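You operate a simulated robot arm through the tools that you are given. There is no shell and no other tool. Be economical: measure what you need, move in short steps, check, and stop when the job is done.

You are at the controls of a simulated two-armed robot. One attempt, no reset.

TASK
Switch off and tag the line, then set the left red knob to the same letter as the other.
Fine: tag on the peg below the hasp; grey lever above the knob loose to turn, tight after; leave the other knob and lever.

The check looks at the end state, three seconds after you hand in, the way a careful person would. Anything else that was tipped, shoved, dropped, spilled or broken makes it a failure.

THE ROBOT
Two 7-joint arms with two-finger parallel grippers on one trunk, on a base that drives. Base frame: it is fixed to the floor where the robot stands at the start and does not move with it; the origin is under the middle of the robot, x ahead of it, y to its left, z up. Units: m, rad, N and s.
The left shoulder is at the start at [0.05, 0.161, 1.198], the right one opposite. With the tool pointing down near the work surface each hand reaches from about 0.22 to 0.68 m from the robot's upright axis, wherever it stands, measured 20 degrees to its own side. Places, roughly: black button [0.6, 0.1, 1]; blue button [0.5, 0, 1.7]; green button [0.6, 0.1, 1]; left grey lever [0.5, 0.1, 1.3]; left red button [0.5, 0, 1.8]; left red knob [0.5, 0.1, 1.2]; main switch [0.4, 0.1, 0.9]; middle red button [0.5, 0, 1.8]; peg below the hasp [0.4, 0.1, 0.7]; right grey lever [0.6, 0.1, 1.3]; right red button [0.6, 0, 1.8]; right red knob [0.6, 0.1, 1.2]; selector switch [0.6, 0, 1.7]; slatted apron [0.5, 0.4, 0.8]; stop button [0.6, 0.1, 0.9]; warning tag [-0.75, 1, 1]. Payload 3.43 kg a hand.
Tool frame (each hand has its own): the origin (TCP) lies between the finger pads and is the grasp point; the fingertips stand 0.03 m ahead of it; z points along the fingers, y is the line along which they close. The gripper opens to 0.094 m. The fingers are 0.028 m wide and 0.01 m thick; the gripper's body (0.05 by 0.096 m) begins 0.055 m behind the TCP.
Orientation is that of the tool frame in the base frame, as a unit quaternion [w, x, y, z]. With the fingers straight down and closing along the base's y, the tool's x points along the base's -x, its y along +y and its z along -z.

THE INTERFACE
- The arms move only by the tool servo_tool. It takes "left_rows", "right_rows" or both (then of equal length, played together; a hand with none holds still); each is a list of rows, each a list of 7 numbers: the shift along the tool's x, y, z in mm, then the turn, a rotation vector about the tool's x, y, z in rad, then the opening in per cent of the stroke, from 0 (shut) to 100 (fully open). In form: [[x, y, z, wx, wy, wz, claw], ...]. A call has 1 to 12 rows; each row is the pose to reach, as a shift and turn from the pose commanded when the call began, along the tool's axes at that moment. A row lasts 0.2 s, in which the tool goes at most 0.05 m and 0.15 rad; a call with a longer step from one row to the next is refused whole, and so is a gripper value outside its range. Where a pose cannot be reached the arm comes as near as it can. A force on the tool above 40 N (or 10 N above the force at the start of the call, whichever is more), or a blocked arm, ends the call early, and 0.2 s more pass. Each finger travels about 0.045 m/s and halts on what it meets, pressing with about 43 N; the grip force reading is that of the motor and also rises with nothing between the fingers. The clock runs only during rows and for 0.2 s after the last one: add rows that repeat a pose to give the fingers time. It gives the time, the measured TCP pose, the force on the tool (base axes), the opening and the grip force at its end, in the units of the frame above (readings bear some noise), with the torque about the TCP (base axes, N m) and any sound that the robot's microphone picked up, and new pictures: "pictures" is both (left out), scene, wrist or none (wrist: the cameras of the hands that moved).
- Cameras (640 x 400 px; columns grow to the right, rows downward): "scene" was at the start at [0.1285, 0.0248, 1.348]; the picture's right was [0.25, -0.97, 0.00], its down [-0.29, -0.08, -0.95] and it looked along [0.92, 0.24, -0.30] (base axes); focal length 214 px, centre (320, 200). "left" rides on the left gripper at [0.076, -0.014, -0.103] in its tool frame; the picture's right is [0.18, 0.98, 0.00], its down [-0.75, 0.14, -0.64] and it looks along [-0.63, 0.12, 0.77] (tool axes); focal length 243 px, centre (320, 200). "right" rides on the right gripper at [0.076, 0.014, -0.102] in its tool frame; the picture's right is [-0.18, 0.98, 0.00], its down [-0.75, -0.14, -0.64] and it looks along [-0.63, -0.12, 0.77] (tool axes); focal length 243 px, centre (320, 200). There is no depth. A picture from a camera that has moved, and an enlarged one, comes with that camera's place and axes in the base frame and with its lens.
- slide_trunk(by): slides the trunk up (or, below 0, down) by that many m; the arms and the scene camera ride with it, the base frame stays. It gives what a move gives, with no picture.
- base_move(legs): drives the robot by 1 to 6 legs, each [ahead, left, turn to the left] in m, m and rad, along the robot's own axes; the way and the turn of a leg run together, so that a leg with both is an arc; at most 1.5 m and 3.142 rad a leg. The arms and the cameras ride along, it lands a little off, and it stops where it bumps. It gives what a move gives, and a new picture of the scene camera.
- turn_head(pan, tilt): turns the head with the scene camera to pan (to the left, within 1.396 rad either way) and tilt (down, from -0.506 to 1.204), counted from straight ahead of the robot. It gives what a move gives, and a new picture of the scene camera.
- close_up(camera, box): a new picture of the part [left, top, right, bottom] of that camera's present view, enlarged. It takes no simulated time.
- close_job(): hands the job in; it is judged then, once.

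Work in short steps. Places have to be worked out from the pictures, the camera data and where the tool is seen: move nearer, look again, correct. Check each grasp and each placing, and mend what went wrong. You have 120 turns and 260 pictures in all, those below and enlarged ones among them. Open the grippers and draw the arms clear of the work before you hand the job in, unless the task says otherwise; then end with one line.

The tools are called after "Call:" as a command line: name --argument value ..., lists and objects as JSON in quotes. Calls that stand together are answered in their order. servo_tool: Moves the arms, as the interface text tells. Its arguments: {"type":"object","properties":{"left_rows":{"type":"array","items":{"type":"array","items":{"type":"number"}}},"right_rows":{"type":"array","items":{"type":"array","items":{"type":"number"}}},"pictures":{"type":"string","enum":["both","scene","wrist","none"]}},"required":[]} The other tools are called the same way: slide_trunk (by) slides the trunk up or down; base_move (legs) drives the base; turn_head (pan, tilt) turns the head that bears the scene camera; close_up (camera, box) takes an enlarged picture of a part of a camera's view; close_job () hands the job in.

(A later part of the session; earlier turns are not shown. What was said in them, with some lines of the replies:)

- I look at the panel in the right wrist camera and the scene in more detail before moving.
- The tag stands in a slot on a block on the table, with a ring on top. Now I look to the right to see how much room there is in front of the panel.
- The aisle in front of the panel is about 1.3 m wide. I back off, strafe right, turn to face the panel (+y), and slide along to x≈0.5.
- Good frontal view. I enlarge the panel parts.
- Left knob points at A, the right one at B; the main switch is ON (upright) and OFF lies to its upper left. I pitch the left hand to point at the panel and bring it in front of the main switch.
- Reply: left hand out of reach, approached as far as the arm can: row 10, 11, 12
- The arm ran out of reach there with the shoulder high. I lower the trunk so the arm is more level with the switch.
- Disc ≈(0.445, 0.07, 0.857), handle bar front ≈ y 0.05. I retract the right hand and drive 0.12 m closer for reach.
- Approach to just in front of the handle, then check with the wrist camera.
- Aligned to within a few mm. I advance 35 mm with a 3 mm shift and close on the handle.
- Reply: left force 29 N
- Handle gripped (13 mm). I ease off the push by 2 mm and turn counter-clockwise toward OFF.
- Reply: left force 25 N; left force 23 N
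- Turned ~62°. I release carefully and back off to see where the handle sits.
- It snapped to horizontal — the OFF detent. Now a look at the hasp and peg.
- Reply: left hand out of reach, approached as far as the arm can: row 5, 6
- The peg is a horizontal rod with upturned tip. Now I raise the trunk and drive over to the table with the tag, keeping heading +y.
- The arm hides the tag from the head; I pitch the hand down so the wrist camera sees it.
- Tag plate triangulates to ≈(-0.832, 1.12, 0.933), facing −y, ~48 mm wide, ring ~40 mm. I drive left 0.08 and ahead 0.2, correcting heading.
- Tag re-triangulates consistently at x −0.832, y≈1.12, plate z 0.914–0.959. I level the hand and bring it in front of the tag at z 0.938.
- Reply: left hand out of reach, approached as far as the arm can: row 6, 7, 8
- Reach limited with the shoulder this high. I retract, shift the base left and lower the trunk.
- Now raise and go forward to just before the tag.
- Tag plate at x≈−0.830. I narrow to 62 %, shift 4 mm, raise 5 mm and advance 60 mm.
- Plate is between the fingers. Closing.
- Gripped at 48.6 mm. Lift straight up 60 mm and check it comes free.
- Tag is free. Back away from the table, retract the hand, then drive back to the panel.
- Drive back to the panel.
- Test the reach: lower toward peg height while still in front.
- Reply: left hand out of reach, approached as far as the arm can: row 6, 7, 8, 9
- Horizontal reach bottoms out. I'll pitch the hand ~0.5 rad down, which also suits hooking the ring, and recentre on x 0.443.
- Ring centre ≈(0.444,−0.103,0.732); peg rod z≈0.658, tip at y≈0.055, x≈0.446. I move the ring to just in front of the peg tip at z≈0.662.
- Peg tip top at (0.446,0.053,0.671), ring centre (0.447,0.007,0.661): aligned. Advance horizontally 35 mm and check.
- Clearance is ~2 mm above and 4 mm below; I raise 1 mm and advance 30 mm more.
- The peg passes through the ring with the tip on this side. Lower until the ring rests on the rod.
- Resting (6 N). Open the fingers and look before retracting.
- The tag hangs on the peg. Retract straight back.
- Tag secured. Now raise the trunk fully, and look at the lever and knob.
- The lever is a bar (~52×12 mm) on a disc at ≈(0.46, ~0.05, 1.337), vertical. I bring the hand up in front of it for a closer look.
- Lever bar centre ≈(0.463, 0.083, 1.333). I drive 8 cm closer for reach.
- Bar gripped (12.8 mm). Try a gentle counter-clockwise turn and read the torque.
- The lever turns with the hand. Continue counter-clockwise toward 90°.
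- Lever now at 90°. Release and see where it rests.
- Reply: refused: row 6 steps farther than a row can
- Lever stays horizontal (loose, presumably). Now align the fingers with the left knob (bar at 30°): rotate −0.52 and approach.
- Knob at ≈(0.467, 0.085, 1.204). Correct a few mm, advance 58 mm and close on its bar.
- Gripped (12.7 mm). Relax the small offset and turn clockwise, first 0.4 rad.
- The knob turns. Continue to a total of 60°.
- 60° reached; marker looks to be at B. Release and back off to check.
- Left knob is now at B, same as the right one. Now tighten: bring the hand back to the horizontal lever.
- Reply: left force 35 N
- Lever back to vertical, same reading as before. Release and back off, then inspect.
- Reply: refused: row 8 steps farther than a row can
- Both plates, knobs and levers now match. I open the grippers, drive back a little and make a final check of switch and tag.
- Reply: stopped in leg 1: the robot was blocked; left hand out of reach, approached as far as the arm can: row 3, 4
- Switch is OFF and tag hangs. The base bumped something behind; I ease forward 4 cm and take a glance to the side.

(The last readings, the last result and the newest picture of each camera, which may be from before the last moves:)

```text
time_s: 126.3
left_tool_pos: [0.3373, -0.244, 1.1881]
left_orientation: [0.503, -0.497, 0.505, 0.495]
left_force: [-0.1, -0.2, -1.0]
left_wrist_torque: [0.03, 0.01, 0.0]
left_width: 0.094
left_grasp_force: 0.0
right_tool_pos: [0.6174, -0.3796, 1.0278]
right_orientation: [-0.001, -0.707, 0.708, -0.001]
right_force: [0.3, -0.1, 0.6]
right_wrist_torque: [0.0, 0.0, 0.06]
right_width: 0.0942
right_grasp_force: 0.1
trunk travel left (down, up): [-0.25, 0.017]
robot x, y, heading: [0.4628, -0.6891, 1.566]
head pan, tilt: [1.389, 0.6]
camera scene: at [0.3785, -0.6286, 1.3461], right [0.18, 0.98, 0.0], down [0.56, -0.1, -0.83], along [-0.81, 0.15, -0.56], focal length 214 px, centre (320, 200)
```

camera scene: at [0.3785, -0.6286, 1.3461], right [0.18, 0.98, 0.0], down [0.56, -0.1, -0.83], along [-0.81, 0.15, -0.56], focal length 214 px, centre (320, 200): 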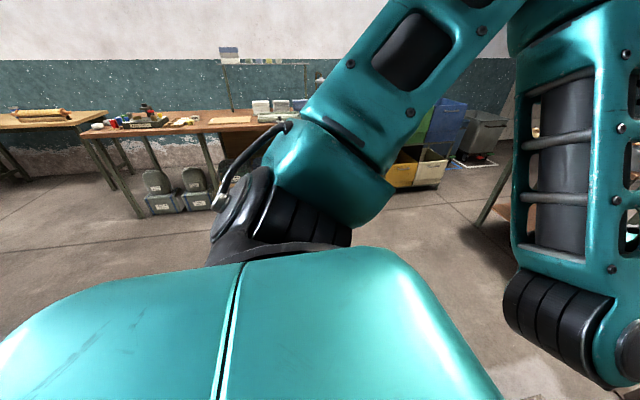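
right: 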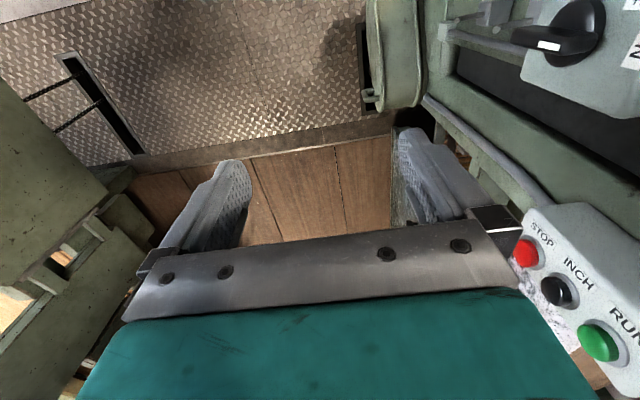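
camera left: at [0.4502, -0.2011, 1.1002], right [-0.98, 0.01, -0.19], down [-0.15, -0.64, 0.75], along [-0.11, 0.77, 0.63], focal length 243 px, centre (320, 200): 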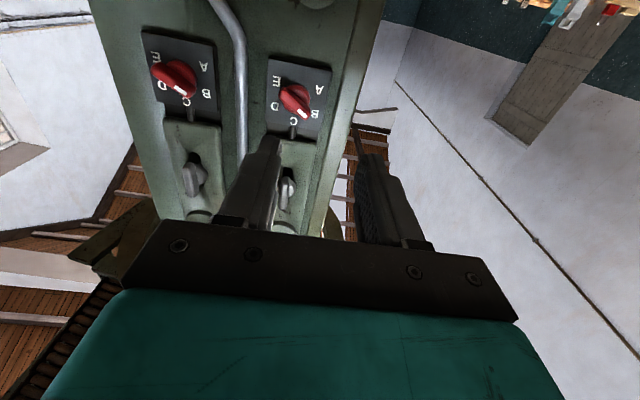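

Behind stands only the fixed neighbouring machine frame; nothing is disturbed. Handing in.

Call:
close_job

```text
The job is handed in.
```

The line is switched off and the warning tag hangs on the peg below the hasp. The left red knob is set to B like the right one, with its grey lever turned back upright to tight; the robot's base lightly bumped what looks like the fixed machine frame behind it while backing off, and I saw nothing disturbed.
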